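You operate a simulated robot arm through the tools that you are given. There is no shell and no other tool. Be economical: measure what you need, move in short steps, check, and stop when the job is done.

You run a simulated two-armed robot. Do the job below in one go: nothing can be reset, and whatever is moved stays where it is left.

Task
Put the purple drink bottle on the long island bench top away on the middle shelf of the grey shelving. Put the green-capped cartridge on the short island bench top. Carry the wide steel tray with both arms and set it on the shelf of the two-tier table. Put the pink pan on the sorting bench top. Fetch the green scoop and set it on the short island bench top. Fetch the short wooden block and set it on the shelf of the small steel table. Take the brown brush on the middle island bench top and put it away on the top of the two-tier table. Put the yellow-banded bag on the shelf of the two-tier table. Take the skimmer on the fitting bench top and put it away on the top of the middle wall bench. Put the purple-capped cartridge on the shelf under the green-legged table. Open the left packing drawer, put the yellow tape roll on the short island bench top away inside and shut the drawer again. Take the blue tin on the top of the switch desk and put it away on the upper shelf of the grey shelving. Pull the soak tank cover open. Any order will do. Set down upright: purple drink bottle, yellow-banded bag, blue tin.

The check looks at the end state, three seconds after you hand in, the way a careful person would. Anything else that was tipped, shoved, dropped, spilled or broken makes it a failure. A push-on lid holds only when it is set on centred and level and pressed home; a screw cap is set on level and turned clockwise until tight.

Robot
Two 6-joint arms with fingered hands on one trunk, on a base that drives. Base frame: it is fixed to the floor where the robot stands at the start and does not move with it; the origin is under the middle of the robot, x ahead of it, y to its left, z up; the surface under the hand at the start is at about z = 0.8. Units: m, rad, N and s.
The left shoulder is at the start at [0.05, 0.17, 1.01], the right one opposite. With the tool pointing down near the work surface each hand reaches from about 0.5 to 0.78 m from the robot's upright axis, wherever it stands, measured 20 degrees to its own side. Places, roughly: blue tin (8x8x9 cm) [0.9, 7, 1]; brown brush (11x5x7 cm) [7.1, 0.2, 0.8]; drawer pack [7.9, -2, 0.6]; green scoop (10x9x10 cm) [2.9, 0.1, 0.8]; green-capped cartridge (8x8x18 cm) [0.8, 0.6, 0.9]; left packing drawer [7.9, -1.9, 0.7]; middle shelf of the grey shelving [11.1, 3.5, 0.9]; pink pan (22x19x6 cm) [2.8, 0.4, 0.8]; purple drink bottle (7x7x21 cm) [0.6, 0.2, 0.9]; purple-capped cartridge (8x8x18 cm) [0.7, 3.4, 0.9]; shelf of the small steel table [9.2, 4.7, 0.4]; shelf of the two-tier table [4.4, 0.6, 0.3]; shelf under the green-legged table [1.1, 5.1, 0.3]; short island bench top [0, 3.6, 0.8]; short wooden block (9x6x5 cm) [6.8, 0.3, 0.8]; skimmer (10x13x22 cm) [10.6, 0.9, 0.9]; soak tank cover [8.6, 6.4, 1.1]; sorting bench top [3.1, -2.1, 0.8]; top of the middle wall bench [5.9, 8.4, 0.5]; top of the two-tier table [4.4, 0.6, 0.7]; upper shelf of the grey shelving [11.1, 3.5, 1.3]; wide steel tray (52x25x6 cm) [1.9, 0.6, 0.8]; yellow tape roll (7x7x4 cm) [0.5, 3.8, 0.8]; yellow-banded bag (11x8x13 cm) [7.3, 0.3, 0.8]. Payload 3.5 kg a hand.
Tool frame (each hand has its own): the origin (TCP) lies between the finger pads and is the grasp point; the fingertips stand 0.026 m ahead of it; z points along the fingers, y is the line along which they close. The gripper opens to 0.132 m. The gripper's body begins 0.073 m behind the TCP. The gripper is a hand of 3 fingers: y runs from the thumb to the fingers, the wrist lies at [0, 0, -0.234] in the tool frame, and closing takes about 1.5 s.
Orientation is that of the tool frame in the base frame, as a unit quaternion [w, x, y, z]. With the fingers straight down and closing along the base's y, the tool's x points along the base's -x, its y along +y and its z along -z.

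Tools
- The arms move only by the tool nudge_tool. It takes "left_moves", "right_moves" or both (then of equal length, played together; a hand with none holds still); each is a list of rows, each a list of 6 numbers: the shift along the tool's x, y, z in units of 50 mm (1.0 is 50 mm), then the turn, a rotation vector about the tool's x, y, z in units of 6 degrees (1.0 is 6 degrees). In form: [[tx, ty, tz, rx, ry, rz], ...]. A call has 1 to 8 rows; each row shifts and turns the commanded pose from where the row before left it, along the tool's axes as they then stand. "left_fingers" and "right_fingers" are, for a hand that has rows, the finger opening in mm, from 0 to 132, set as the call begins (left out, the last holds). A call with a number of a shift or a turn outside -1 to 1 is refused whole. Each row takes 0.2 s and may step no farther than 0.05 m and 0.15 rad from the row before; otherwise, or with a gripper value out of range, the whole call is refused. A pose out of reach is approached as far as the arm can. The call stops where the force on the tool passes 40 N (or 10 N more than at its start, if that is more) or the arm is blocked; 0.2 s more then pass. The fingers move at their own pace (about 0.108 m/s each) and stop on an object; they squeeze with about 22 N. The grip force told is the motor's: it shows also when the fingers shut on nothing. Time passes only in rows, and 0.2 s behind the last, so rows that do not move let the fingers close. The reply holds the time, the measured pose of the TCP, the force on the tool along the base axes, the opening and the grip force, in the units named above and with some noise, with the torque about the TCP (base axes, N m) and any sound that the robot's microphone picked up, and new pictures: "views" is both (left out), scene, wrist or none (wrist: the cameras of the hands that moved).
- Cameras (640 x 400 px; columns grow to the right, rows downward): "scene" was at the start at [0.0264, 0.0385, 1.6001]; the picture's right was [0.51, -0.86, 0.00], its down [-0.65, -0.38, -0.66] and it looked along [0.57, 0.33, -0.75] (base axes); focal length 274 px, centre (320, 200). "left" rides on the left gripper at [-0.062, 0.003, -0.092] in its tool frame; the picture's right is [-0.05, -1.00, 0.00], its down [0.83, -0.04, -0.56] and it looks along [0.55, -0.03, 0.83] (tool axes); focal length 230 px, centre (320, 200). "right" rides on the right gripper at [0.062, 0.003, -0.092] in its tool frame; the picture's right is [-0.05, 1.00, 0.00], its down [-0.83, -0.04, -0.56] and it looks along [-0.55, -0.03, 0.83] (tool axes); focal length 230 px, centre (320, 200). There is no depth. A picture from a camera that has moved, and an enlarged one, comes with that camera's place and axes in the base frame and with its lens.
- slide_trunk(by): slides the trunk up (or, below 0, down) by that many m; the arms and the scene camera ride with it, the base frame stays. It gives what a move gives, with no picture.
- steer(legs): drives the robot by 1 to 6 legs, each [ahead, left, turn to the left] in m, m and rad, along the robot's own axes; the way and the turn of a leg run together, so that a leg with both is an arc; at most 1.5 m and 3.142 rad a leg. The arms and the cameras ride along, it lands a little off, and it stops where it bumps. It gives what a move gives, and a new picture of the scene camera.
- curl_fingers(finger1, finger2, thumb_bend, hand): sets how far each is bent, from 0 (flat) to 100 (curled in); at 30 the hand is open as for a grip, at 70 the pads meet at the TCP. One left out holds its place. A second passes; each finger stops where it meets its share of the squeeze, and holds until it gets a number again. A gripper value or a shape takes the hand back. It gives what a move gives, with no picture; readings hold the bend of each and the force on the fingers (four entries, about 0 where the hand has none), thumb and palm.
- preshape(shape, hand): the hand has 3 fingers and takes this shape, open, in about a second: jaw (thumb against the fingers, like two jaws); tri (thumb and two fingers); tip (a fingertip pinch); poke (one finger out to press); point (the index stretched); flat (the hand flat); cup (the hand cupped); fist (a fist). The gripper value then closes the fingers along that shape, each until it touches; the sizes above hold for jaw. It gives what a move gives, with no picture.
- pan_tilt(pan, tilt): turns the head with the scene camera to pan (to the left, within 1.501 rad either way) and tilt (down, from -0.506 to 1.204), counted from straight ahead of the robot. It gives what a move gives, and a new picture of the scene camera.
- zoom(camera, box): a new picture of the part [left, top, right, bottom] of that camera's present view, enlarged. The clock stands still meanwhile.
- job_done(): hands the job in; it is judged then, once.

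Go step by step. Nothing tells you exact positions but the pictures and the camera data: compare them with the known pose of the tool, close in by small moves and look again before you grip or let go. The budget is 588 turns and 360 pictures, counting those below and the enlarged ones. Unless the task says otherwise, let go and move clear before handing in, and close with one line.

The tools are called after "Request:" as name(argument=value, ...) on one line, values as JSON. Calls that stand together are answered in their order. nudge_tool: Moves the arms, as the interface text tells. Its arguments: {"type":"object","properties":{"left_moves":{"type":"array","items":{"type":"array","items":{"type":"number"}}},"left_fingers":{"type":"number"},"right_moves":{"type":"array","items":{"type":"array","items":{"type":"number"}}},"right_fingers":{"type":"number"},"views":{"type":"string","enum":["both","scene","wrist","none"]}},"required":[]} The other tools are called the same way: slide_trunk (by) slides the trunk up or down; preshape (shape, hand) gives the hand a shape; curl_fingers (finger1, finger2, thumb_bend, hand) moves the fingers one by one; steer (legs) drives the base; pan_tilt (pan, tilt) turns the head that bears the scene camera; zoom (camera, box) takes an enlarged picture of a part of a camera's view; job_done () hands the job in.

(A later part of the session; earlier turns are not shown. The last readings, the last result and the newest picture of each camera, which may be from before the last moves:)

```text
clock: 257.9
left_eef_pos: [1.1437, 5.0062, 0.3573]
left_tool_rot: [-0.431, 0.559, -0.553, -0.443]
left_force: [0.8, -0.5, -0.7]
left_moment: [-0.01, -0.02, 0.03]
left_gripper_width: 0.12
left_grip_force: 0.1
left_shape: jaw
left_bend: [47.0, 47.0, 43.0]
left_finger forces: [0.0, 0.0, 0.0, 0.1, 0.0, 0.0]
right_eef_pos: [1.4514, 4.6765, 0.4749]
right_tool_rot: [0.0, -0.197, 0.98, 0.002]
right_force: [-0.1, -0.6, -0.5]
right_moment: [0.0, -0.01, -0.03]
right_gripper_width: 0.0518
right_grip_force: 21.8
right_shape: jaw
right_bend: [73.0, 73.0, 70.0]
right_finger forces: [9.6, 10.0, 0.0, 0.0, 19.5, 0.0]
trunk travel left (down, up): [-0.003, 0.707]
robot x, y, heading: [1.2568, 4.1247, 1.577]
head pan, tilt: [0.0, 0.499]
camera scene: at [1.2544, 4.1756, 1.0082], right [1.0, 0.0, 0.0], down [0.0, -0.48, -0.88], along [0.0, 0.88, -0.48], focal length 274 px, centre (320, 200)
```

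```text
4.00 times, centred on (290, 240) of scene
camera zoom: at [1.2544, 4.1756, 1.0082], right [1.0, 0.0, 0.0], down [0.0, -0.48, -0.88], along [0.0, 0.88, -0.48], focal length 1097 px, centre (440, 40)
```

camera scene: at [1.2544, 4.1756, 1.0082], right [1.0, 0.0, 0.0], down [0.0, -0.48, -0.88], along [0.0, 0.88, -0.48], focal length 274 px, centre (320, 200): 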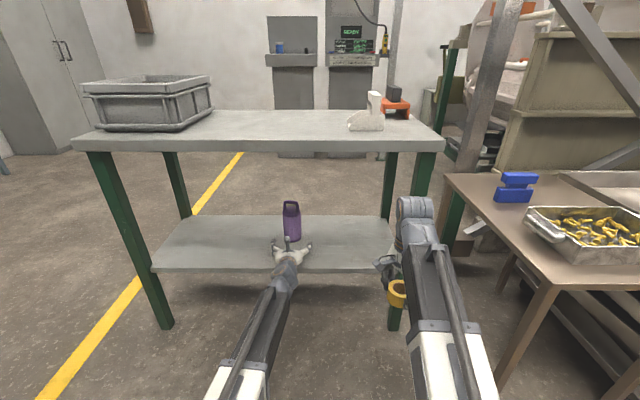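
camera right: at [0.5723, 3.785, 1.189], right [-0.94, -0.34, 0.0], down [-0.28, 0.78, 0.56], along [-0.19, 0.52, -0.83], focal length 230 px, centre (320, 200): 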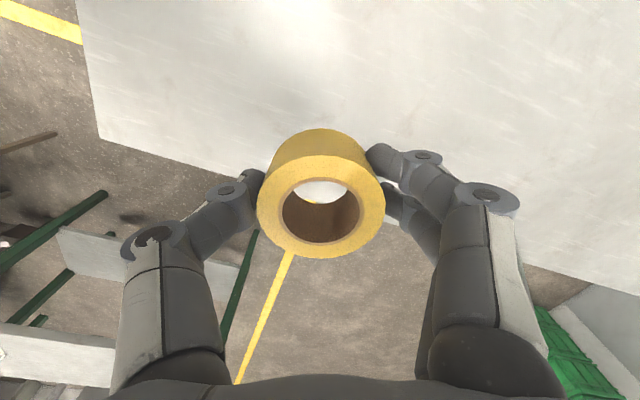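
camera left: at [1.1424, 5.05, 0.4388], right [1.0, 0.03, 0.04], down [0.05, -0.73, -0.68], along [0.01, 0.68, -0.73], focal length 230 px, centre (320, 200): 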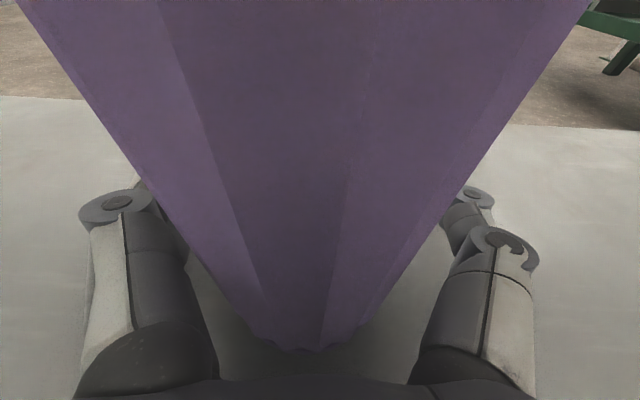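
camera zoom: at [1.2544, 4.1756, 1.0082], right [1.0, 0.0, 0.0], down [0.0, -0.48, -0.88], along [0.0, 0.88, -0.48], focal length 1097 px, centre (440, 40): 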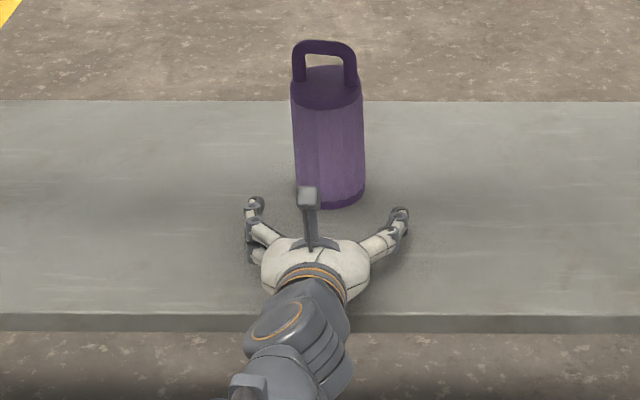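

The cartridge stands upright on the shelf. I back out, raise the trunk, and go through the gap between the benches toward the switch desk for the blue tin.

Request:
steer(legs=[[-0.28, 0, 0]])

Request:
slide_trunk(by=0.4)

Request:
slide_trunk(by=0.24)

Request:
steer(legs=[[0, 0, 1.571], [0, -0.63, 0], [1.5, 0, 0], [0, 0, -1.571], [1.2, 0, 0]])

```text
clock: 259.9
left_eef_pos: [1.1455, 4.7225, 0.3566]
left_tool_rot: [-0.431, 0.559, -0.553, -0.443]
left_force: [0.0, 0.3, 0.1]
left_moment: [0.01, -0.03, 0.02]
left_gripper_width: 0.1199
left_grip_force: 0.2
left_shape: jaw
left_bend: [47.0, 47.0, 43.0]
left_finger forces: [0.0, 0.0, 0.1, 0.0, 0.0, 0.0]
right_eef_pos: [1.4532, 4.3931, 0.4737]
right_tool_rot: [0.0, -0.196, 0.981, 0.003]
right_force: [0.0, 0.1, 0.0]
right_moment: [0.0, 0.0, 0.06]
right_gripper_width: 0.0519
right_grip_force: 22.0
right_shape: jaw
right_bend: [73.0, 73.0, 70.0]
right_finger forces: [9.7, 9.9, 0.0, 0.0, 19.5, 0.0]
trunk travel left (down, up): [-0.003, 0.707]
robot x, y, heading: [1.2566, 3.8459, 1.575]
head pan, tilt: [0.0, 0.499]
camera scene: at [1.2555, 3.8925, 1.0082], right [1.0, 0.0, 0.0], down [0.0, -0.48, -0.88], along [0.0, 0.88, -0.48], focal length 274 px, centre (320, 200)
```

scene: 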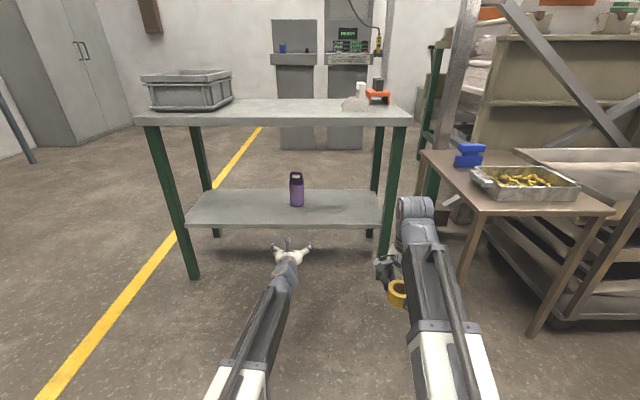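

```text
clock: 263.7
left_eef_pos: [1.1459, 4.7234, 0.757]
left_tool_rot: [-0.433, 0.558, -0.553, -0.442]
left_force: [-1.0, 0.9, 0.1]
left_moment: [-0.03, 0.0, 0.02]
left_gripper_width: 0.1198
left_grip_force: 0.1
left_shape: jaw
left_bend: [47.0, 47.0, 43.0]
left_finger forces: [0.0, 0.0, 0.1, 0.0, 0.0, 0.1]
right_eef_pos: [1.4536, 4.3932, 0.8749]
right_tool_rot: [0.0, -0.197, 0.98, 0.003]
right_force: [0.6, 0.8, -0.5]
right_moment: [0.02, 0.01, -0.03]
right_gripper_width: 0.052
right_grip_force: 22.3
right_shape: jaw
right_bend: [73.0, 73.0, 70.0]
right_finger forces: [9.6, 10.0, 0.0, 0.1, 19.5, 0.0]
trunk travel left (down, up): [-0.403, 0.307]
robot x, y, heading: [1.2559, 3.8468, 1.575]
head pan, tilt: [0.0, 0.499]
```

```text
clock: 266.2
left_eef_pos: [1.1457, 4.7232, 0.9981]
left_tool_rot: [-0.432, 0.558, -0.553, -0.443]
left_force: [0.1, 0.3, 0.1]
left_moment: [-0.02, 0.0, 0.01]
left_gripper_width: 0.1201
left_grip_force: 0.0
left_shape: jaw
left_bend: [47.0, 47.0, 43.0]
left_finger forces: [0.0, 0.0, 0.1, 0.0, 0.0, 0.0]
right_eef_pos: [1.4539, 4.3922, 1.1159]
right_tool_rot: [0.001, -0.197, 0.98, 0.001]
right_force: [-0.9, 0.0, -0.7]
right_moment: [-0.08, 0.01, -0.03]
right_gripper_width: 0.0516
right_grip_force: 22.4
right_shape: jaw
right_bend: [73.0, 73.0, 70.0]
right_finger forces: [9.6, 9.9, 0.1, 0.0, 19.5, 0.0]
trunk travel left (down, up): [-0.643, 0.067]
robot x, y, heading: [1.2549, 3.8429, 1.573]
head pan, tilt: [0.0, 0.499]
```

```text
clock: 290.1
left_eef_pos: [-0.3943, 6.5168, 0.9973]
left_tool_rot: [-0.428, 0.563, -0.549, -0.446]
left_force: [0.0, 0.6, -0.1]
left_moment: [0.01, 0.0, 0.0]
left_gripper_width: 0.1196
left_grip_force: 0.1
left_shape: jaw
left_bend: [47.0, 47.0, 43.0]
left_finger forces: [0.0, 0.0, 0.1, 0.1, 0.1, 0.0]
right_eef_pos: [-0.0825, 6.1907, 1.1141]
right_tool_rot: [0.001, -0.203, 0.979, 0.002]
right_force: [0.4, 0.0, 0.3]
right_moment: [-0.02, 0.01, 0.0]
right_gripper_width: 0.0509
right_grip_force: 21.8
right_shape: jaw
right_bend: [74.0, 73.0, 70.0]
right_finger forces: [9.7, 9.8, 0.1, 0.1, 19.1, 0.0]
trunk travel left (down, up): [-0.643, 0.067]
robot x, y, heading: [-0.2702, 5.6388, 1.586]
head pan, tilt: [0.0, 0.499]
camera scene: at [-0.2733, 5.6876, 1.6482], right [1.0, 0.02, 0.0], down [0.01, -0.48, -0.88], along [-0.01, 0.88, -0.48], focal length 274 px, centre (320, 200)
```

scene: 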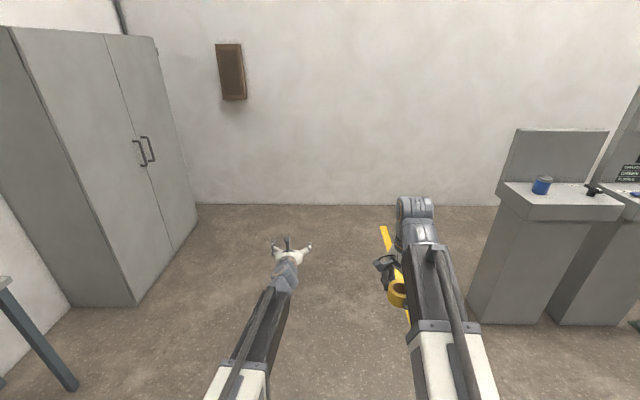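

The blue tin is on the left pedestal desk. I strafe right to face it.

Request:
steer(legs=[[0, -1.3, -0.015]])

Request:
zoom(camera="scene", box=[220, 80, 420, 220])

```text
clock: 296.6
left_eef_pos: [0.9044, 6.5379, 0.9972]
left_tool_rot: [-0.429, 0.562, -0.549, -0.446]
left_force: [-0.6, -0.2, -0.1]
left_moment: [-0.01, -0.02, 0.04]
left_gripper_width: 0.1198
left_grip_force: 0.1
left_shape: jaw
left_bend: [47.0, 47.0, 43.0]
left_finger forces: [0.1, 0.0, 0.1, 0.1, 0.0, 0.0]
right_eef_pos: [1.2161, 6.2119, 1.1133]
right_tool_rot: [0.0, -0.202, 0.979, 0.002]
right_force: [0.1, -0.1, -0.3]
right_moment: [-0.03, 0.03, 0.02]
right_gripper_width: 0.0511
right_grip_force: 22.0
right_shape: jaw
right_bend: [74.0, 73.0, 70.0]
right_finger forces: [9.7, 9.9, 0.0, 0.0, 19.0, 0.1]
trunk travel left (down, up): [-0.643, 0.067]
robot x, y, heading: [1.0278, 5.6576, 1.586]
head pan, tilt: [0.0, 0.499]
camera scene: at [1.0244, 5.7085, 1.6482], right [1.0, 0.02, 0.0], down [0.01, -0.48, -0.88], along [-0.01, 0.88, -0.48], focal length 274 px, centre (320, 200)
```

scene: 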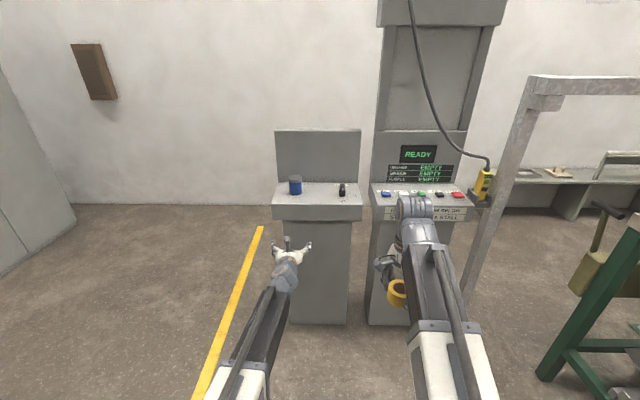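

```text
2.86 times, centred on (320, 150) of scene
camera zoom: at [1.0244, 5.7085, 1.6482], right [1.0, 0.02, 0.0], down [0.01, -0.48, -0.88], along [-0.01, 0.88, -0.48], focal length 783 px, centre (320, 343)
```

zoom: 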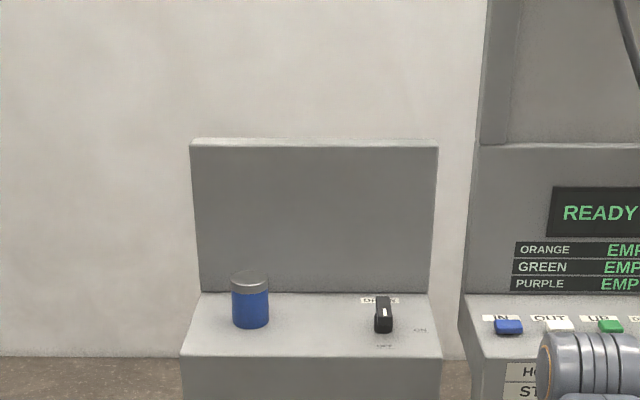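

Tin centre ≈ [0.875, 7.07], desk top ≈ 0.955. I drive in until the open left hand is just short of it.

Request:
steer(legs=[[0.38, 0.025, -0.012]])

Request:
zoom(camera="left", box=[0, 0, 640, 400])

```text
clock: 299.1
left_eef_pos: [0.8823, 6.9207, 1.0002]
left_tool_rot: [-0.432, 0.558, -0.551, -0.446]
left_force: [-1.8, 1.1, 21.7]
left_moment: [0.36, 1.73, -0.09]
left_gripper_width: 0.1201
left_grip_force: 0.0
left_shape: jaw
left_bend: [47.0, 43.0, 43.0]
left_finger forces: [0.0, 21.3, 0.1, 0.0, 0.0, 0.1]
right_eef_pos: [1.1916, 6.5912, 1.1162]
right_tool_rot: [0.002, -0.198, 0.98, 0.004]
right_force: [0.0, -0.2, -0.8]
right_moment: [-0.02, -0.01, 0.01]
right_gripper_width: 0.0511
right_grip_force: 21.5
right_shape: jaw
right_bend: [74.0, 73.0, 70.0]
right_finger forces: [9.7, 9.9, 0.0, 0.0, 19.2, 0.0]
trunk travel left (down, up): [-0.643, 0.067]
robot x, y, heading: [0.9943, 6.0446, 1.58]
head pan, tilt: [0.0, 0.499]
camera scene: at [0.9955, 6.0895, 1.6484], right [1.0, 0.01, 0.0], down [0.0, -0.48, -0.88], along [-0.01, 0.88, -0.48], focal length 274 px, centre (320, 200)
```

scene: 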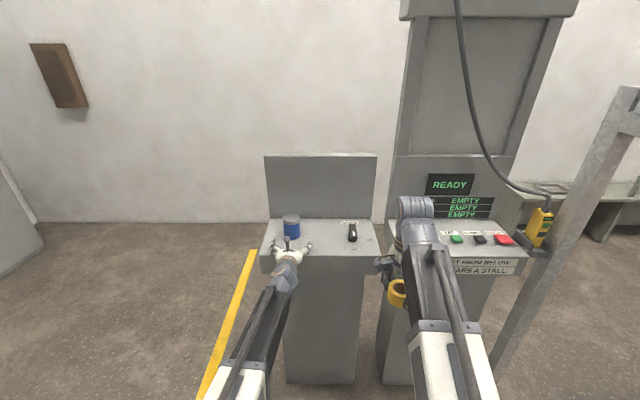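

```text
1.00 times, centred on (320, 200) of left (not enlarged: the box is as wide or as high as the picture)
camera zoom: at [0.8814, 6.8445, 1.0818], right [1.0, 0.03, 0.04], down [0.05, -0.73, -0.68], along [0.01, 0.68, -0.73], focal length 230 px, centre (320, 200)
```

zoom: 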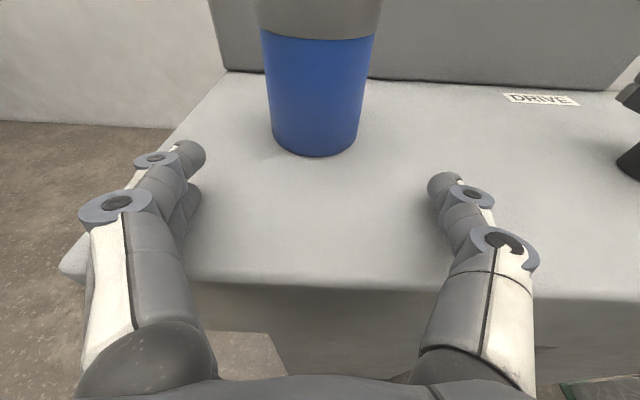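

The lower finger touched the desk edge. I raise the hand 40 mm and re-check.

Request:
nudge_tool(left_moves=[[-0.4, 0, -0.1, 0, 0, 0], [-0.4, 0, -0.1, 0, 0, 0]], left_fingers=110, views="wrist")

```text
clock: 299.6
left_eef_pos: [0.8823, 6.921, 1.0383]
left_tool_rot: [-0.431, 0.559, -0.552, -0.444]
left_force: [0.0, -0.4, 0.0]
left_moment: [0.01, -0.02, 0.03]
left_gripper_width: 0.1105
left_grip_force: 0.0
left_shape: jaw
left_bend: [56.0, 56.0, 52.0]
left_finger forces: [0.0, 0.0, 0.1, 0.0, 0.0, 0.0]
right_eef_pos: [1.1906, 6.5939, 1.1142]
right_tool_rot: [0.001, -0.199, 0.98, 0.002]
right_force: [0.4, 0.3, -0.2]
right_moment: [0.0, -0.02, -0.01]
right_gripper_width: 0.0511
right_grip_force: 22.1
right_shape: jaw
right_bend: [74.0, 73.0, 70.0]
right_finger forces: [9.7, 10.0, 0.0, 0.0, 19.2, 0.0]
trunk travel left (down, up): [-0.643, 0.067]
robot x, y, heading: [0.9937, 6.0393, 1.577]
head pan, tilt: [0.0, 0.499]
camera left: at [0.8815, 6.8454, 1.1214], right [1.0, 0.03, 0.04], down [0.05, -0.73, -0.68], along [0.01, 0.68, -0.73], focal length 230 px, centre (320, 200)
```

left: 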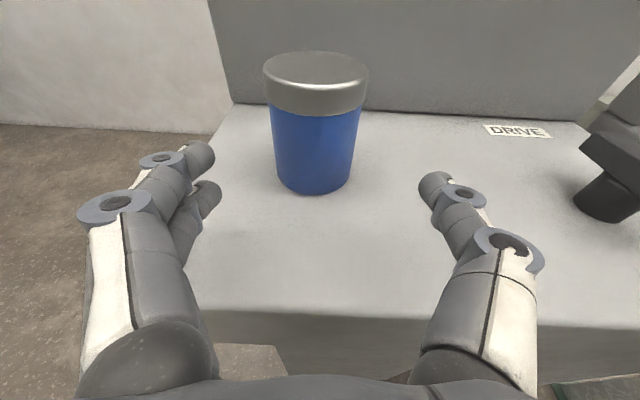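

Request:
nudge_tool(left_moves=[[-0.23, 0.04, 0.92, 0, 0, 0], [-0.23, 0.04, 0.92, 0, 0, 0]], views="wrist")

```text
clock: 300.2
left_eef_pos: [0.8756, 7.01, 1.041]
left_tool_rot: [-0.43, 0.559, -0.552, -0.445]
left_force: [-0.8, 0.2, 0.1]
left_moment: [0.02, -0.02, 0.0]
left_gripper_width: 0.1103
left_grip_force: 0.1
left_shape: jaw
left_bend: [56.0, 56.0, 52.0]
left_finger forces: [0.0, 0.0, 0.1, 0.1, 0.1, 0.0]
left hand out of reach, approached as far as the arm can: row 2
right_eef_pos: [1.1908, 6.5929, 1.1138]
right_tool_rot: [0.001, -0.199, 0.98, 0.001]
right_force: [0.6, -0.4, 0.4]
right_moment: [-0.01, -0.03, 0.02]
right_gripper_width: 0.051
right_grip_force: 21.6
right_shape: jaw
right_bend: [74.0, 73.0, 70.0]
right_finger forces: [9.7, 9.9, 0.0, 0.1, 19.2, 0.0]
trunk travel left (down, up): [-0.643, 0.067]
robot x, y, heading: [0.9988, 6.0406, 1.579]
head pan, tilt: [0.0, 0.499]
camera left: at [0.8751, 6.9335, 1.1228], right [1.0, 0.03, 0.04], down [0.05, -0.73, -0.68], along [0.01, 0.68, -0.73], focal length 230 px, centre (320, 200)
```

left: 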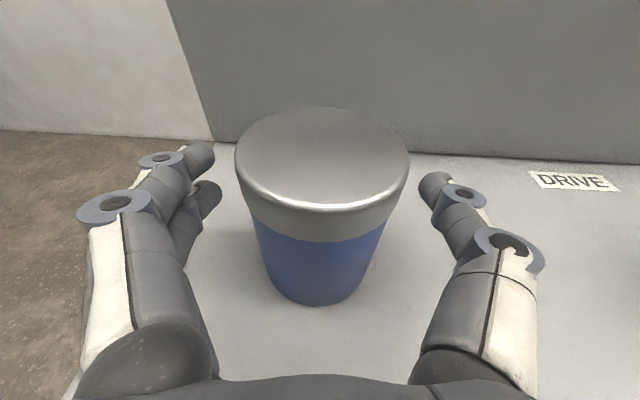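

Tin is centred between the fingers. Close.

Request:
nudge_tool(left_moves=[[0, 0, 0, 0, 0, 0], [0, 0, 0, 0, 0, 0], [0, 0, 0, 0, 0, 0], [0, 0, 0, 0, 0, 0], [0, 0, 0, 0, 0, 0]], left_fingers=0, views="none")

Request:
slide_trunk(by=0.065)

Request:
zoom(camera="left", box=[0, 0, 640, 400])

```text
clock: 301.4
left_eef_pos: [0.8761, 7.0094, 1.0408]
left_tool_rot: [-0.432, 0.557, -0.553, -0.444]
left_force: [-0.1, 0.5, 0.2]
left_moment: [-0.01, -0.03, 0.01]
left_gripper_width: 0.059
left_grip_force: 21.8
left_shape: jaw
left_bend: [73.0, 73.0, 71.0]
left_finger forces: [9.5, 10.1, 0.0, 0.0, 19.9, 0.1]
right_eef_pos: [1.1898, 6.5919, 1.1143]
right_tool_rot: [0.0, -0.199, 0.98, 0.002]
right_force: [-0.5, 0.9, -0.6]
right_moment: [-0.02, 0.02, 0.01]
right_gripper_width: 0.051
right_grip_force: 21.9
right_shape: jaw
right_bend: [74.0, 73.0, 70.0]
right_finger forces: [9.8, 9.9, 0.0, 0.0, 19.3, 0.0]
trunk travel left (down, up): [-0.643, 0.067]
robot x, y, heading: [0.9975, 6.0415, 1.578]
head pan, tilt: [0.0, 0.499]
```

```text
clock: 302.5
left_eef_pos: [0.8753, 7.0103, 1.1043]
left_tool_rot: [-0.431, 0.559, -0.552, -0.445]
left_force: [0.3, 0.0, -3.0]
left_moment: [0.01, 0.05, 0.02]
left_gripper_width: 0.0589
left_grip_force: 22.1
left_shape: jaw
left_bend: [73.0, 73.0, 71.0]
left_finger forces: [9.3, 10.3, 0.0, 0.1, 19.7, 0.0]
right_eef_pos: [1.1918, 6.5942, 1.1788]
right_tool_rot: [0.001, -0.199, 0.98, 0.002]
right_force: [0.4, 0.4, -0.8]
right_moment: [0.0, 0.02, 0.01]
right_gripper_width: 0.0508
right_grip_force: 22.2
right_shape: jaw
right_bend: [74.0, 73.0, 70.0]
right_finger forces: [9.7, 9.9, 0.0, 0.0, 19.2, 0.1]
trunk travel left (down, up): [-0.708, 0.002]
robot x, y, heading: [0.9981, 6.0436, 1.575]
head pan, tilt: [0.0, 0.499]
```

```text
1.00 times, centred on (320, 200) of left (not enlarged: the box is as wide or as high as the picture)
camera zoom: at [0.8754, 6.9333, 1.1872], right [1.0, 0.03, 0.04], down [0.05, -0.73, -0.68], along [0.01, 0.68, -0.73], focal length 230 px, centre (320, 200)
```

zoom: 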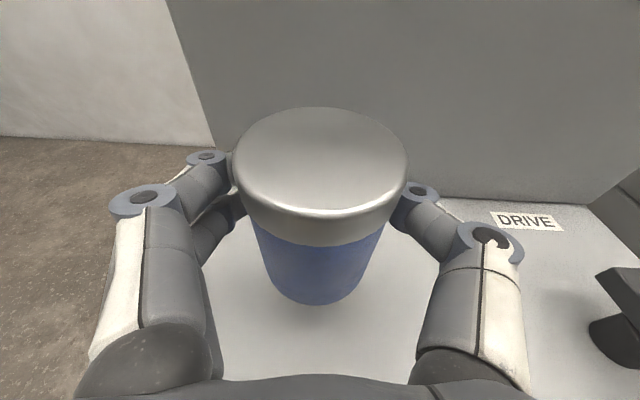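

Tin held. I'll retrace facing the same way: back off, left, back through the gap, right, then back down to the open aisle.

Request:
steer(legs=[[-0.3, 0, 0], [0, 1.3, 0], [-1.26, 0, -0.007], [0, -1.5, 0], [0, -0.1, 0], [-1.4, 0, 0]])

```text
clock: 331.0
left_eef_pos: [1.214, 4.0378, 1.1056]
left_tool_rot: [-0.431, 0.559, -0.551, -0.445]
left_force: [-0.5, 0.1, -2.5]
left_moment: [-0.01, 0.02, 0.01]
left_gripper_width: 0.0588
left_grip_force: 22.5
left_shape: jaw
left_bend: [73.0, 73.0, 71.0]
left_finger forces: [9.2, 10.5, 0.0, 0.1, 19.8, 0.0]
right_eef_pos: [1.5281, 3.623, 1.1796]
right_tool_rot: [0.001, -0.199, 0.98, 0.002]
right_force: [0.5, 0.0, 0.0]
right_moment: [0.03, 0.01, -0.01]
right_gripper_width: 0.0512
right_grip_force: 21.8
right_shape: jaw
right_bend: [74.0, 73.0, 70.0]
right_finger forces: [9.7, 10.0, 0.1, 0.1, 19.2, 0.1]
trunk travel left (down, up): [-0.708, 0.002]
robot x, y, heading: [1.3318, 3.0713, 1.584]
head pan, tilt: [0.0, 0.499]
camera scene: at [1.3325, 3.1215, 1.7132], right [1.0, 0.01, 0.0], down [0.0, -0.48, -0.88], along [-0.01, 0.88, -0.48], focal length 274 px, centre (320, 200)
```

scene: 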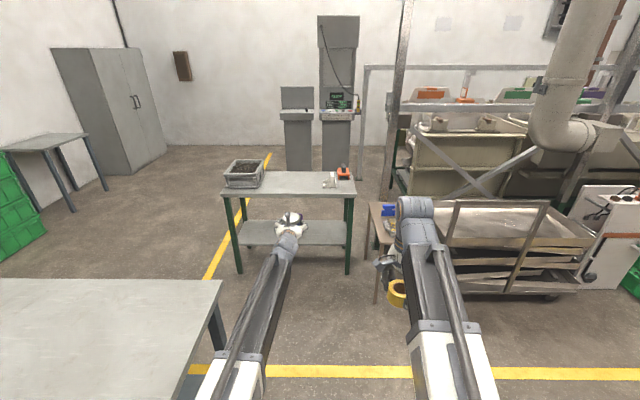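

Everything undisturbed. Continue: back to y ≈ 1.7, turn to face +x, and drive ahead along the aisle, then look.

Request:
steer(legs=[[-1.38, 0, 0], [0, 0, -1.584], [1.5, 0, 0], [1.0, 0, 0]])

Request:
pan_tilt(pan=0.35, tilt=0.4)

```text
clock: 353.6
left_eef_pos: [4.8115, 1.723, 1.1048]
left_tool_rot: [0.619, 0.006, 0.785, 0.001]
left_force: [0.8, -0.1, -3.1]
left_moment: [0.04, 0.02, 0.01]
left_gripper_width: 0.0585
left_grip_force: 22.2
left_shape: jaw
left_bend: [73.0, 73.0, 71.0]
left_finger forces: [8.7, 10.6, 0.1, 0.1, 19.4, 0.0]
right_eef_pos: [4.3873, 1.4209, 1.1793]
right_tool_rot: [0.002, 0.564, 0.826, 0.002]
right_force: [-0.2, -0.5, -0.9]
right_moment: [0.0, 0.04, 0.01]
right_gripper_width: 0.0505
right_grip_force: 21.4
right_shape: jaw
right_bend: [74.0, 73.0, 70.0]
right_finger forces: [9.8, 9.8, 0.1, 0.0, 18.9, 0.1]
trunk travel left (down, up): [-0.708, 0.002]
robot x, y, heading: [3.8424, 1.6344, -0.022]
head pan, tilt: [0.0, 0.499]
camera scene: at [3.8918, 1.6296, 1.7131], right [-0.02, -1.0, 0.0], down [-0.48, 0.01, -0.88], along [0.88, -0.02, -0.48], focal length 274 px, centre (320, 200)
```

scene: 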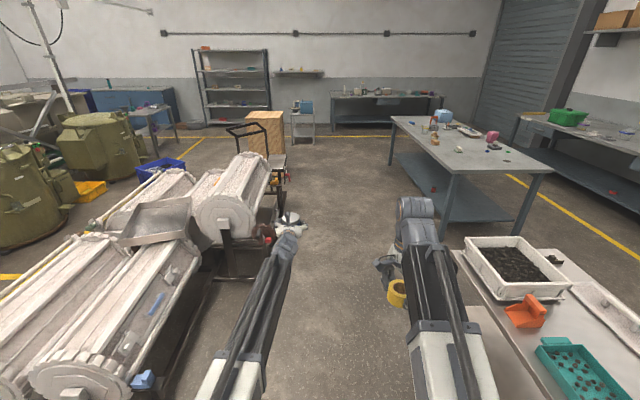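

```text
clock: 354.5
left_eef_pos: [4.8112, 1.7233, 1.1045]
left_tool_rot: [0.619, 0.007, 0.785, 0.001]
left_force: [0.3, 0.1, -2.8]
left_moment: [-0.01, 0.03, 0.01]
left_gripper_width: 0.0587
left_grip_force: 21.8
left_shape: jaw
left_bend: [73.0, 73.0, 71.0]
left_finger forces: [8.8, 10.6, 0.1, 0.0, 19.5, 0.0]
right_eef_pos: [4.3864, 1.4217, 1.1795]
right_tool_rot: [0.002, 0.564, 0.825, 0.0]
right_force: [0.2, -0.5, -0.2]
right_moment: [0.02, 0.04, 0.07]
right_gripper_width: 0.0503
right_grip_force: 22.2
right_shape: jaw
right_bend: [74.0, 73.0, 70.0]
right_finger forces: [9.7, 9.8, 0.0, 0.0, 18.9, 0.0]
trunk travel left (down, up): [-0.708, 0.002]
robot x, y, heading: [3.8388, 1.6316, -0.021]
head pan, tilt: [0.351, 0.4]
camera scene: at [3.8881, 1.6614, 1.7223], right [0.32, -0.95, 0.0], down [-0.37, -0.13, -0.92], along [0.87, 0.3, -0.39], focal length 274 px, centre (320, 200)
```

scene: 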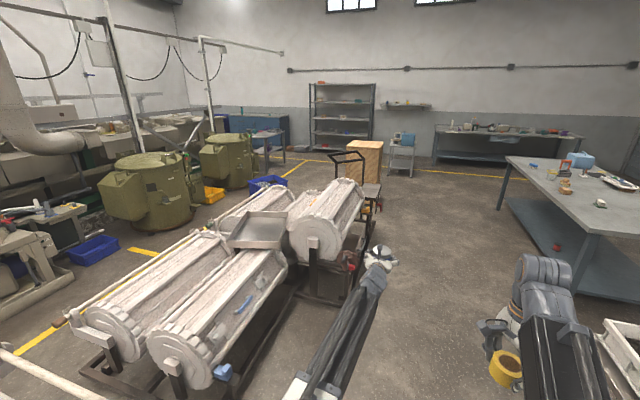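

The aisle is clear at y ≈ 1.35. I advance to x ≈ 7.3 and look toward the shelving.

Request:
steer(legs=[[1.2, -0.25, 0.02], [1.5, 0, 0], [0.8, 0, 0]])

Request:
pan_tilt(pan=0.35, tilt=0.35)

```text
clock: 371.6
left_eef_pos: [8.3081, 1.4675, 1.1042]
left_tool_rot: [0.619, 0.002, 0.785, 0.004]
left_force: [0.3, 0.3, -1.6]
left_moment: [0.01, 0.01, 0.01]
left_gripper_width: 0.0584
left_grip_force: 21.8
left_shape: jaw
left_bend: [73.0, 73.0, 71.0]
left_finger forces: [8.8, 10.6, 0.1, 0.0, 19.4, 0.0]
right_eef_pos: [7.8862, 1.1589, 1.1794]
right_tool_rot: [0.002, 0.559, 0.829, 0.001]
right_force: [-0.2, 0.2, 0.0]
right_moment: [-0.01, 0.06, 0.04]
right_gripper_width: 0.0509
right_grip_force: 22.3
right_shape: jaw
right_bend: [74.0, 73.0, 70.0]
right_finger forces: [9.8, 9.8, 0.0, 0.1, 18.9, 0.0]
trunk travel left (down, up): [-0.708, 0.002]
robot x, y, heading: [7.337, 1.3634, -0.012]
head pan, tilt: [0.351, 0.4]
camera scene: at [7.3854, 1.3935, 1.7223], right [0.33, -0.94, 0.0], down [-0.37, -0.13, -0.92], along [0.87, 0.31, -0.39], focal length 274 px, centre (320, 200)
```

scene: 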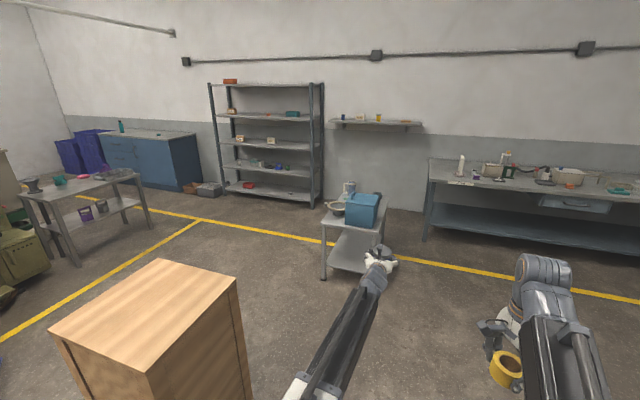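

```text
clock: 372.2
left_eef_pos: [8.3064, 1.466, 1.1062]
left_tool_rot: [0.619, 0.002, 0.785, 0.005]
left_force: [-0.4, -0.2, -2.8]
left_moment: [0.0, 0.03, 0.01]
left_gripper_width: 0.0585
left_grip_force: 22.7
left_shape: jaw
left_bend: [73.0, 73.0, 71.0]
left_finger forces: [8.9, 10.4, 0.0, 0.0, 19.5, 0.0]
right_eef_pos: [7.8858, 1.1599, 1.1799]
right_tool_rot: [0.002, 0.559, 0.829, 0.001]
right_force: [-0.7, -0.3, 0.2]
right_moment: [0.01, 0.01, -0.01]
right_gripper_width: 0.0507
right_grip_force: 22.2
right_shape: jaw
right_bend: [74.0, 73.0, 70.0]
right_finger forces: [9.7, 9.9, 0.1, 0.0, 19.0, 0.0]
trunk travel left (down, up): [-0.708, 0.002]
robot x, y, heading: [7.3389, 1.3629, -0.009]
head pan, tilt: [0.351, 0.351]
camera scene: at [7.3852, 1.3937, 1.7268], right [0.33, -0.94, 0.0], down [-0.32, -0.12, -0.94], along [0.88, 0.31, -0.34], focal length 274 px, centre (320, 200)
```

scene: 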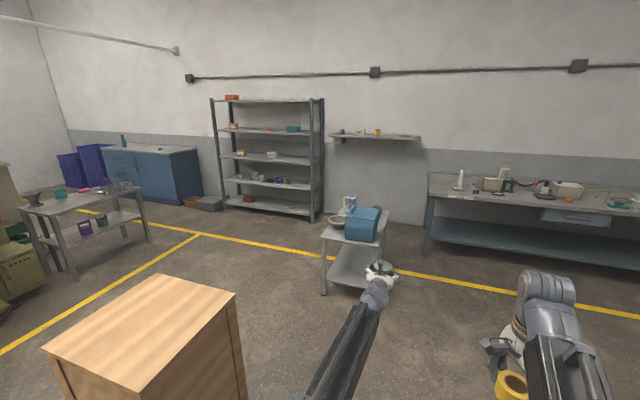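

Route: pass between crate and small cart, strafing left to line up with the shelving at y ≈ 3.5.

Request:
steer(legs=[[1.5, 0, 0.01], [0.1, 0, 0], [0, 1.5, 0], [0, 0.6, 0]])

Request:
pan_tilt(pan=0.0, tilt=0.2)

```text
clock: 390.4
left_eef_pos: [9.9492, 3.5411, 1.1058]
left_tool_rot: [0.619, 0.006, 0.785, 0.001]
left_force: [0.0, 0.4, -2.5]
left_moment: [-0.01, 0.01, -0.03]
left_gripper_width: 0.0584
left_grip_force: 22.4
left_shape: jaw
left_bend: [73.0, 73.0, 71.0]
left_finger forces: [8.8, 10.4, 0.0, 0.0, 19.3, 0.1]
right_eef_pos: [9.5241, 3.2389, 1.1792]
right_tool_rot: [0.003, 0.565, 0.825, 0.001]
right_force: [-0.1, 0.4, -0.1]
right_moment: [-0.04, -0.01, 0.03]
right_gripper_width: 0.0506
right_grip_force: 21.9
right_shape: jaw
right_bend: [74.0, 73.0, 70.0]
right_finger forces: [9.6, 9.9, 0.1, 0.0, 19.0, 0.1]
trunk travel left (down, up): [-0.708, 0.002]
robot x, y, heading: [8.9817, 3.4483, -0.025]
head pan, tilt: [0.351, 0.351]
camera scene: at [9.0273, 3.4794, 1.7268], right [0.32, -0.95, 0.0], down [-0.33, -0.11, -0.94], along [0.89, 0.3, -0.34], focal length 274 px, centre (320, 200)
```

scene: 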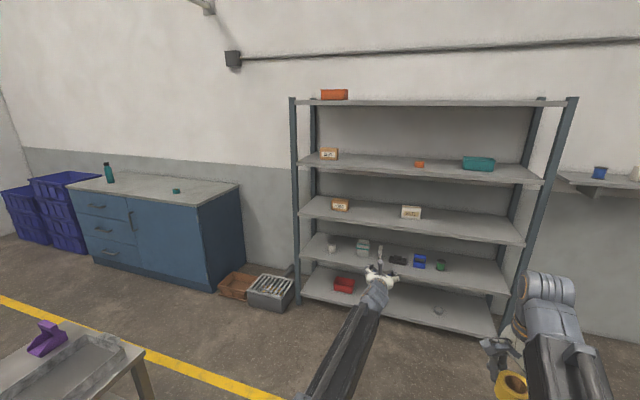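

```text
clock: 391.3
left_eef_pos: [9.9504, 3.5399, 1.1058]
left_tool_rot: [0.619, 0.008, 0.786, 0.0]
left_force: [-0.2, 0.4, -2.4]
left_moment: [-0.01, 0.03, 0.01]
left_gripper_width: 0.0586
left_grip_force: 21.8
left_shape: jaw
left_bend: [73.0, 73.0, 71.0]
left_finger forces: [8.8, 10.4, 0.0, 0.0, 19.4, 0.0]
right_eef_pos: [9.5251, 3.2368, 1.1787]
right_tool_rot: [0.002, 0.565, 0.825, 0.001]
right_force: [0.2, -0.3, -0.7]
right_moment: [0.02, 0.0, 0.01]
right_gripper_width: 0.0507
right_grip_force: 22.2
right_shape: jaw
right_bend: [74.0, 73.0, 70.0]
right_finger forces: [9.7, 10.0, 0.0, 0.0, 19.0, 0.0]
trunk travel left (down, up): [-0.708, 0.002]
robot x, y, heading: [8.9838, 3.4485, -0.022]
head pan, tilt: [0.0, 0.201]
camera scene: at [9.0323, 3.4466, 1.7408], right [-0.02, -1.0, 0.0], down [-0.2, 0.0, -0.98], along [0.98, -0.02, -0.2], focal length 274 px, centre (320, 200)
```

scene: 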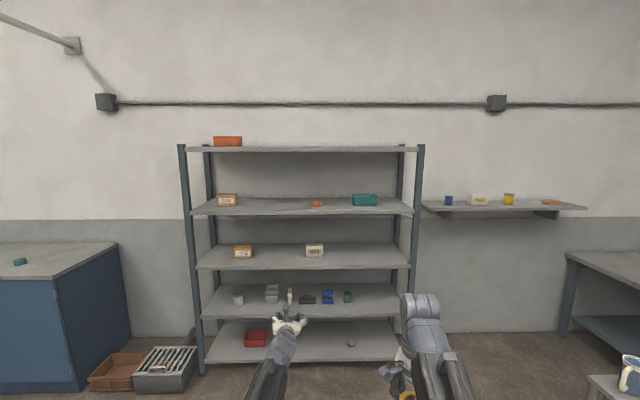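

The upper shelf (z ≈ 1.29) has a free stretch around y ≈ 3.78. I raise the left hand, shift left and square up.

Request:
nudge_tool(left_moves=[[-0.63, 0, -0.47, 0, 0, 0], [-0.63, 0, -0.47, 0, 0, 0], [-0.63, 0, -0.47, 0, 0, 0], [-0.63, 0, -0.47, 0, 0, 0], [-0.63, 0, -0.47, 0, 0, 0], [-0.63, 0, -0.47, 0, 0, 0], [-0.63, 0, -0.47, 0, 0, 0], [-0.63, 0, -0.47, 0, 0, 0]], views="none")

Request:
steer(legs=[[0.9, 0.24, 0.022]])

```text
clock: 393.1
left_eef_pos: [9.8259, 3.5382, 1.3947]
left_tool_rot: [0.619, 0.008, 0.785, 0.0]
left_force: [-0.2, 0.1, -2.1]
left_moment: [-0.03, 0.0, 0.0]
left_gripper_width: 0.0585
left_grip_force: 22.3
left_shape: jaw
left_bend: [73.0, 73.0, 71.0]
left_finger forces: [8.7, 10.5, 0.0, 0.1, 19.4, 0.0]
right_eef_pos: [9.5256, 3.2393, 1.18]
right_tool_rot: [0.001, 0.565, 0.825, 0.001]
right_force: [-0.3, 0.1, -0.6]
right_moment: [0.01, -0.02, 0.0]
right_gripper_width: 0.0506
right_grip_force: 22.0
right_shape: jaw
right_bend: [74.0, 73.0, 70.0]
right_finger forces: [9.8, 9.8, 0.0, 0.0, 19.0, 0.1]
trunk travel left (down, up): [-0.708, 0.002]
robot x, y, heading: [8.9803, 3.45, -0.024]
head pan, tilt: [0.0, 0.201]
```

```text
clock: 397.9
left_eef_pos: [10.7252, 3.7915, 1.3947]
left_tool_rot: [0.619, -0.004, 0.785, 0.009]
left_force: [-0.6, -0.2, -3.0]
left_moment: [0.01, 0.02, 0.0]
left_gripper_width: 0.0586
left_grip_force: 21.7
left_shape: jaw
left_bend: [73.0, 73.0, 71.0]
left_finger forces: [8.8, 10.5, 0.0, 0.0, 19.3, 0.0]
right_eef_pos: [10.4312, 3.4831, 1.1805]
right_tool_rot: [0.002, 0.554, 0.832, 0.001]
right_force: [0.4, -0.3, -0.4]
right_moment: [0.0, 0.0, -0.02]
right_gripper_width: 0.0507
right_grip_force: 21.6
right_shape: jaw
right_bend: [74.0, 73.0, 70.0]
right_finger forces: [9.7, 9.8, 0.0, 0.0, 18.9, 0.1]
trunk travel left (down, up): [-0.708, 0.002]
robot x, y, heading: [9.8798, 3.6772, 0.002]
head pan, tilt: [0.0, 0.201]
camera scene: at [9.9336, 3.6786, 1.7408], right [0.0, -1.0, 0.0], down [-0.2, 0.0, -0.98], along [0.98, 0.0, -0.2], focal length 274 px, centre (320, 200)
```

scene: 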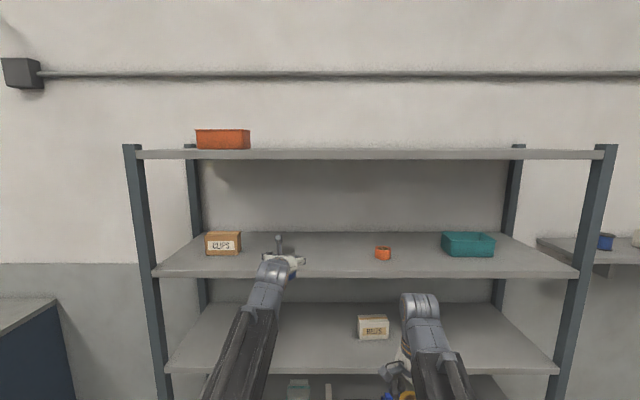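

Clear slot. Drive in 0.34 m with the tin about 5–8 cm above the shelf.

Request:
steer(legs=[[0.34, 0, 0]])

Request:
zoom(camera="left", box=[0, 0, 640, 400])

```text
clock: 400.2
left_eef_pos: [11.0675, 3.7893, 1.3938]
left_tool_rot: [0.619, -0.001, 0.786, 0.007]
left_force: [-1.0, -0.3, -2.6]
left_moment: [0.02, 0.01, 0.0]
left_gripper_width: 0.0581
left_grip_force: 22.0
left_shape: jaw
left_bend: [73.0, 73.0, 71.0]
left_finger forces: [8.8, 10.5, 0.0, 0.0, 19.3, 0.0]
right_eef_pos: [10.7732, 3.4815, 1.1799]
right_tool_rot: [0.001, 0.556, 0.831, 0.0]
right_force: [-0.4, 0.1, 0.3]
right_moment: [-0.02, 0.0, 0.04]
right_gripper_width: 0.0506
right_grip_force: 22.3
right_shape: jaw
right_bend: [74.0, 73.0, 70.0]
right_finger forces: [9.7, 9.9, 0.0, 0.1, 19.0, 0.1]
trunk travel left (down, up): [-0.708, 0.002]
robot x, y, heading: [10.2243, 3.6802, 0.001]
head pan, tilt: [0.0, 0.201]
camera scene: at [10.2761, 3.6787, 1.7408], right [0.0, -1.0, 0.0], down [-0.2, 0.0, -0.98], along [0.98, 0.0, -0.2], focal length 274 px, centre (320, 200)
```

scene: 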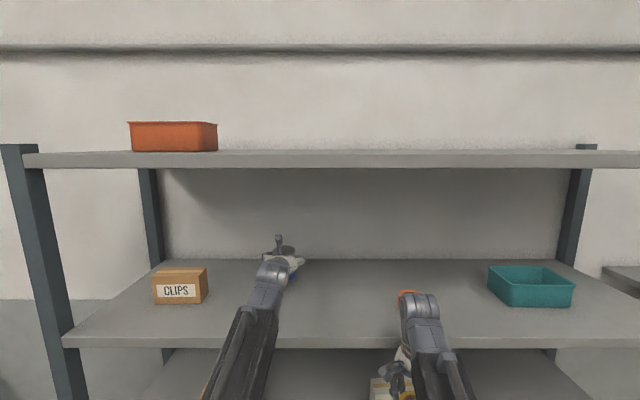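

```text
1.00 times, centred on (320, 200) of left (not enlarged: the box is as wide or as high as the picture)
camera zoom: at [10.9929, 3.7897, 1.4756], right [0.02, -1.0, 0.04], down [-0.73, -0.05, -0.68], along [0.68, -0.01, -0.73], focal length 230 px, centre (320, 200)
```

zoom: 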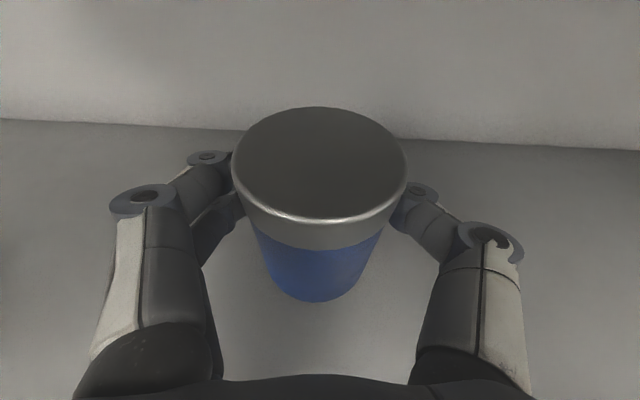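

Shelf height works out at 1.289; lower until it touches.

Request:
nudge_tool(left_moves=[[0.5, 0, 0.12, 0, 0, 0], [0.2, 0, 0.05, 0, 0, 0], [0.1, 0, 0.025, 0, 0, 0], [0.1, 0, 0.025, 0, 0, 0]], views="none")

```text
clock: 401.2
left_eef_pos: [11.0656, 3.7885, 1.3584]
left_tool_rot: [0.628, -0.001, 0.778, 0.007]
left_force: [0.2, 0.0, 10.7]
left_moment: [0.01, -0.05, 0.01]
left_gripper_width: 0.0587
left_grip_force: 21.7
left_shape: jaw
left_bend: [73.0, 73.0, 71.0]
left_finger forces: [10.8, 11.8, 0.0, 0.0, 21.6, 0.0]
right_eef_pos: [10.7708, 3.4811, 1.1799]
right_tool_rot: [0.002, 0.556, 0.831, 0.0]
right_force: [-0.5, -0.4, -0.6]
right_moment: [0.02, -0.02, 0.03]
right_gripper_width: 0.0506
right_grip_force: 21.5
right_shape: jaw
right_bend: [74.0, 73.0, 70.0]
right_finger forces: [9.8, 9.9, 0.0, 0.0, 19.1, 0.0]
trunk travel left (down, up): [-0.708, 0.002]
robot x, y, heading: [10.2194, 3.6787, 0.0]
head pan, tilt: [0.0, 0.201]
stopped in row 4 (left hand): the force on the tool passed its limit at 42 N (the readings are from after the stop); the commanded pose is now the measured one
```

Contact. Release and look.

Request:
nudge_tool(left_moves=[[0, 0, 0, 0, 0, 0], [0, 0, 0, 0, 0, 0], [0, 0, 0, 0, 0, 0], [0, 0, 0, 0, 0, 0]], left_fingers=110, views="wrist")

```text
clock: 402.2
left_eef_pos: [11.0679, 3.789, 1.3557]
left_tool_rot: [0.625, -0.001, 0.781, 0.007]
left_force: [-0.2, 0.0, -0.3]
left_moment: [0.0, -0.01, 0.03]
left_gripper_width: 0.1097
left_grip_force: 0.1
left_shape: jaw
left_bend: [56.0, 56.0, 52.0]
left_finger forces: [0.0, 0.0, 0.0, 0.0, 0.0, 0.1]
right_eef_pos: [10.773, 3.481, 1.1804]
right_tool_rot: [0.002, 0.556, 0.831, 0.0]
right_force: [0.8, 0.2, -0.8]
right_moment: [0.0, 0.0, -0.01]
right_gripper_width: 0.0506
right_grip_force: 21.9
right_shape: jaw
right_bend: [74.0, 73.0, 70.0]
right_finger forces: [9.8, 9.9, 0.0, 0.0, 19.0, 0.0]
trunk travel left (down, up): [-0.708, 0.002]
robot x, y, heading: [10.2223, 3.6792, 0.001]
head pan, tilt: [0.0, 0.201]
camera left: at [10.991, 3.7905, 1.4368], right [0.02, -1.0, 0.04], down [-0.72, -0.04, -0.69], along [0.69, -0.01, -0.72], focal length 230 px, centre (320, 200)
```

left: 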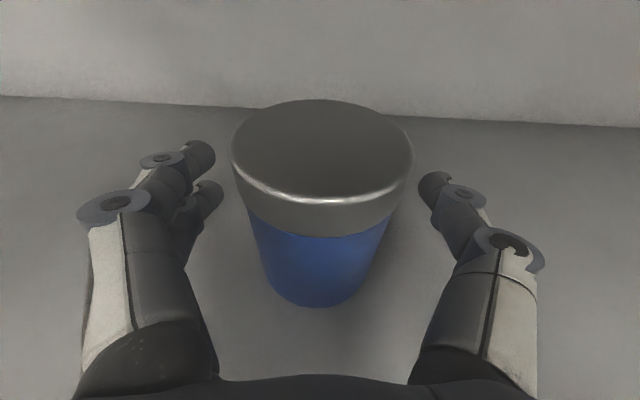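

Request:
steer(legs=[[-0.5, 0, 0]])

```text
clock: 405.2
left_eef_pos: [10.5635, 3.7882, 1.3557]
left_tool_rot: [0.626, 0.0, 0.78, 0.006]
left_force: [-0.9, 0.3, 0.2]
left_moment: [0.0, -0.01, -0.01]
left_gripper_width: 0.11
left_grip_force: 0.1
left_shape: jaw
left_bend: [56.0, 56.0, 52.0]
left_finger forces: [0.0, 0.0, 0.0, 0.0, 0.0, 0.1]
right_eef_pos: [10.2677, 3.481, 1.1796]
right_tool_rot: [0.003, 0.557, 0.831, 0.0]
right_force: [0.0, 0.4, -1.0]
right_moment: [-0.03, 0.0, 0.0]
right_gripper_width: 0.0505
right_grip_force: 22.1
right_shape: jaw
right_bend: [74.0, 73.0, 70.0]
right_finger forces: [9.7, 9.8, 0.1, 0.2, 19.0, 0.0]
trunk travel left (down, up): [-0.708, 0.002]
robot x, y, heading: [9.7185, 3.6791, -0.0]
head pan, tilt: [0.0, 0.201]
camera scene: at [9.7698, 3.6791, 1.7409], right [0.0, -1.0, 0.0], down [-0.2, 0.0, -0.98], along [0.98, 0.0, -0.2], focal length 274 px, centre (320, 200)
```

scene: 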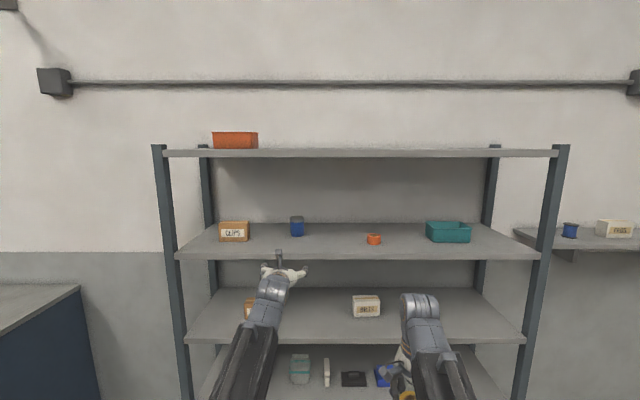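

The tin stands on the upper shelf. Next, while the left hand is free, I look toward the soak tank at [8.6, 6.4].

Request:
pan_tilt(pan=1.5, tilt=0.3)

```text
clock: 406.8
left_eef_pos: [10.5638, 3.7893, 1.3559]
left_tool_rot: [0.625, -0.001, 0.781, 0.006]
left_force: [-0.3, 0.2, -0.4]
left_moment: [-0.02, 0.02, 0.0]
left_gripper_width: 0.1095
left_grip_force: 0.0
left_shape: jaw
left_bend: [56.0, 56.0, 52.0]
left_finger forces: [0.1, 0.1, 0.0, 0.0, 0.0, 0.0]
right_eef_pos: [10.2667, 3.4809, 1.1792]
right_tool_rot: [0.002, 0.556, 0.831, 0.0]
right_force: [0.1, -0.3, 0.4]
right_moment: [0.01, 0.01, 0.0]
right_gripper_width: 0.0508
right_grip_force: 21.7
right_shape: jaw
right_bend: [74.0, 73.0, 70.0]
right_finger forces: [9.8, 9.9, 0.0, 0.1, 19.0, 0.0]
trunk travel left (down, up): [-0.708, 0.002]
robot x, y, heading: [9.7202, 3.678, 0.0]
head pan, tilt: [1.499, 0.3]
camera scene: at [9.6844, 3.7724, 1.7316], right [1.0, -0.07, 0.0], down [-0.02, -0.29, -0.96], along [0.07, 0.95, -0.3], focal length 274 px, centre (320, 200)
```

scene: 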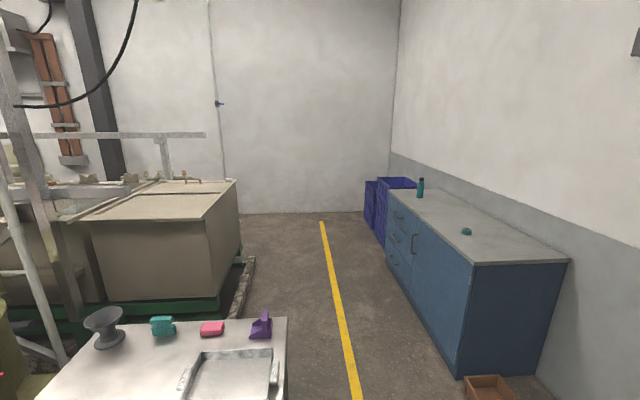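

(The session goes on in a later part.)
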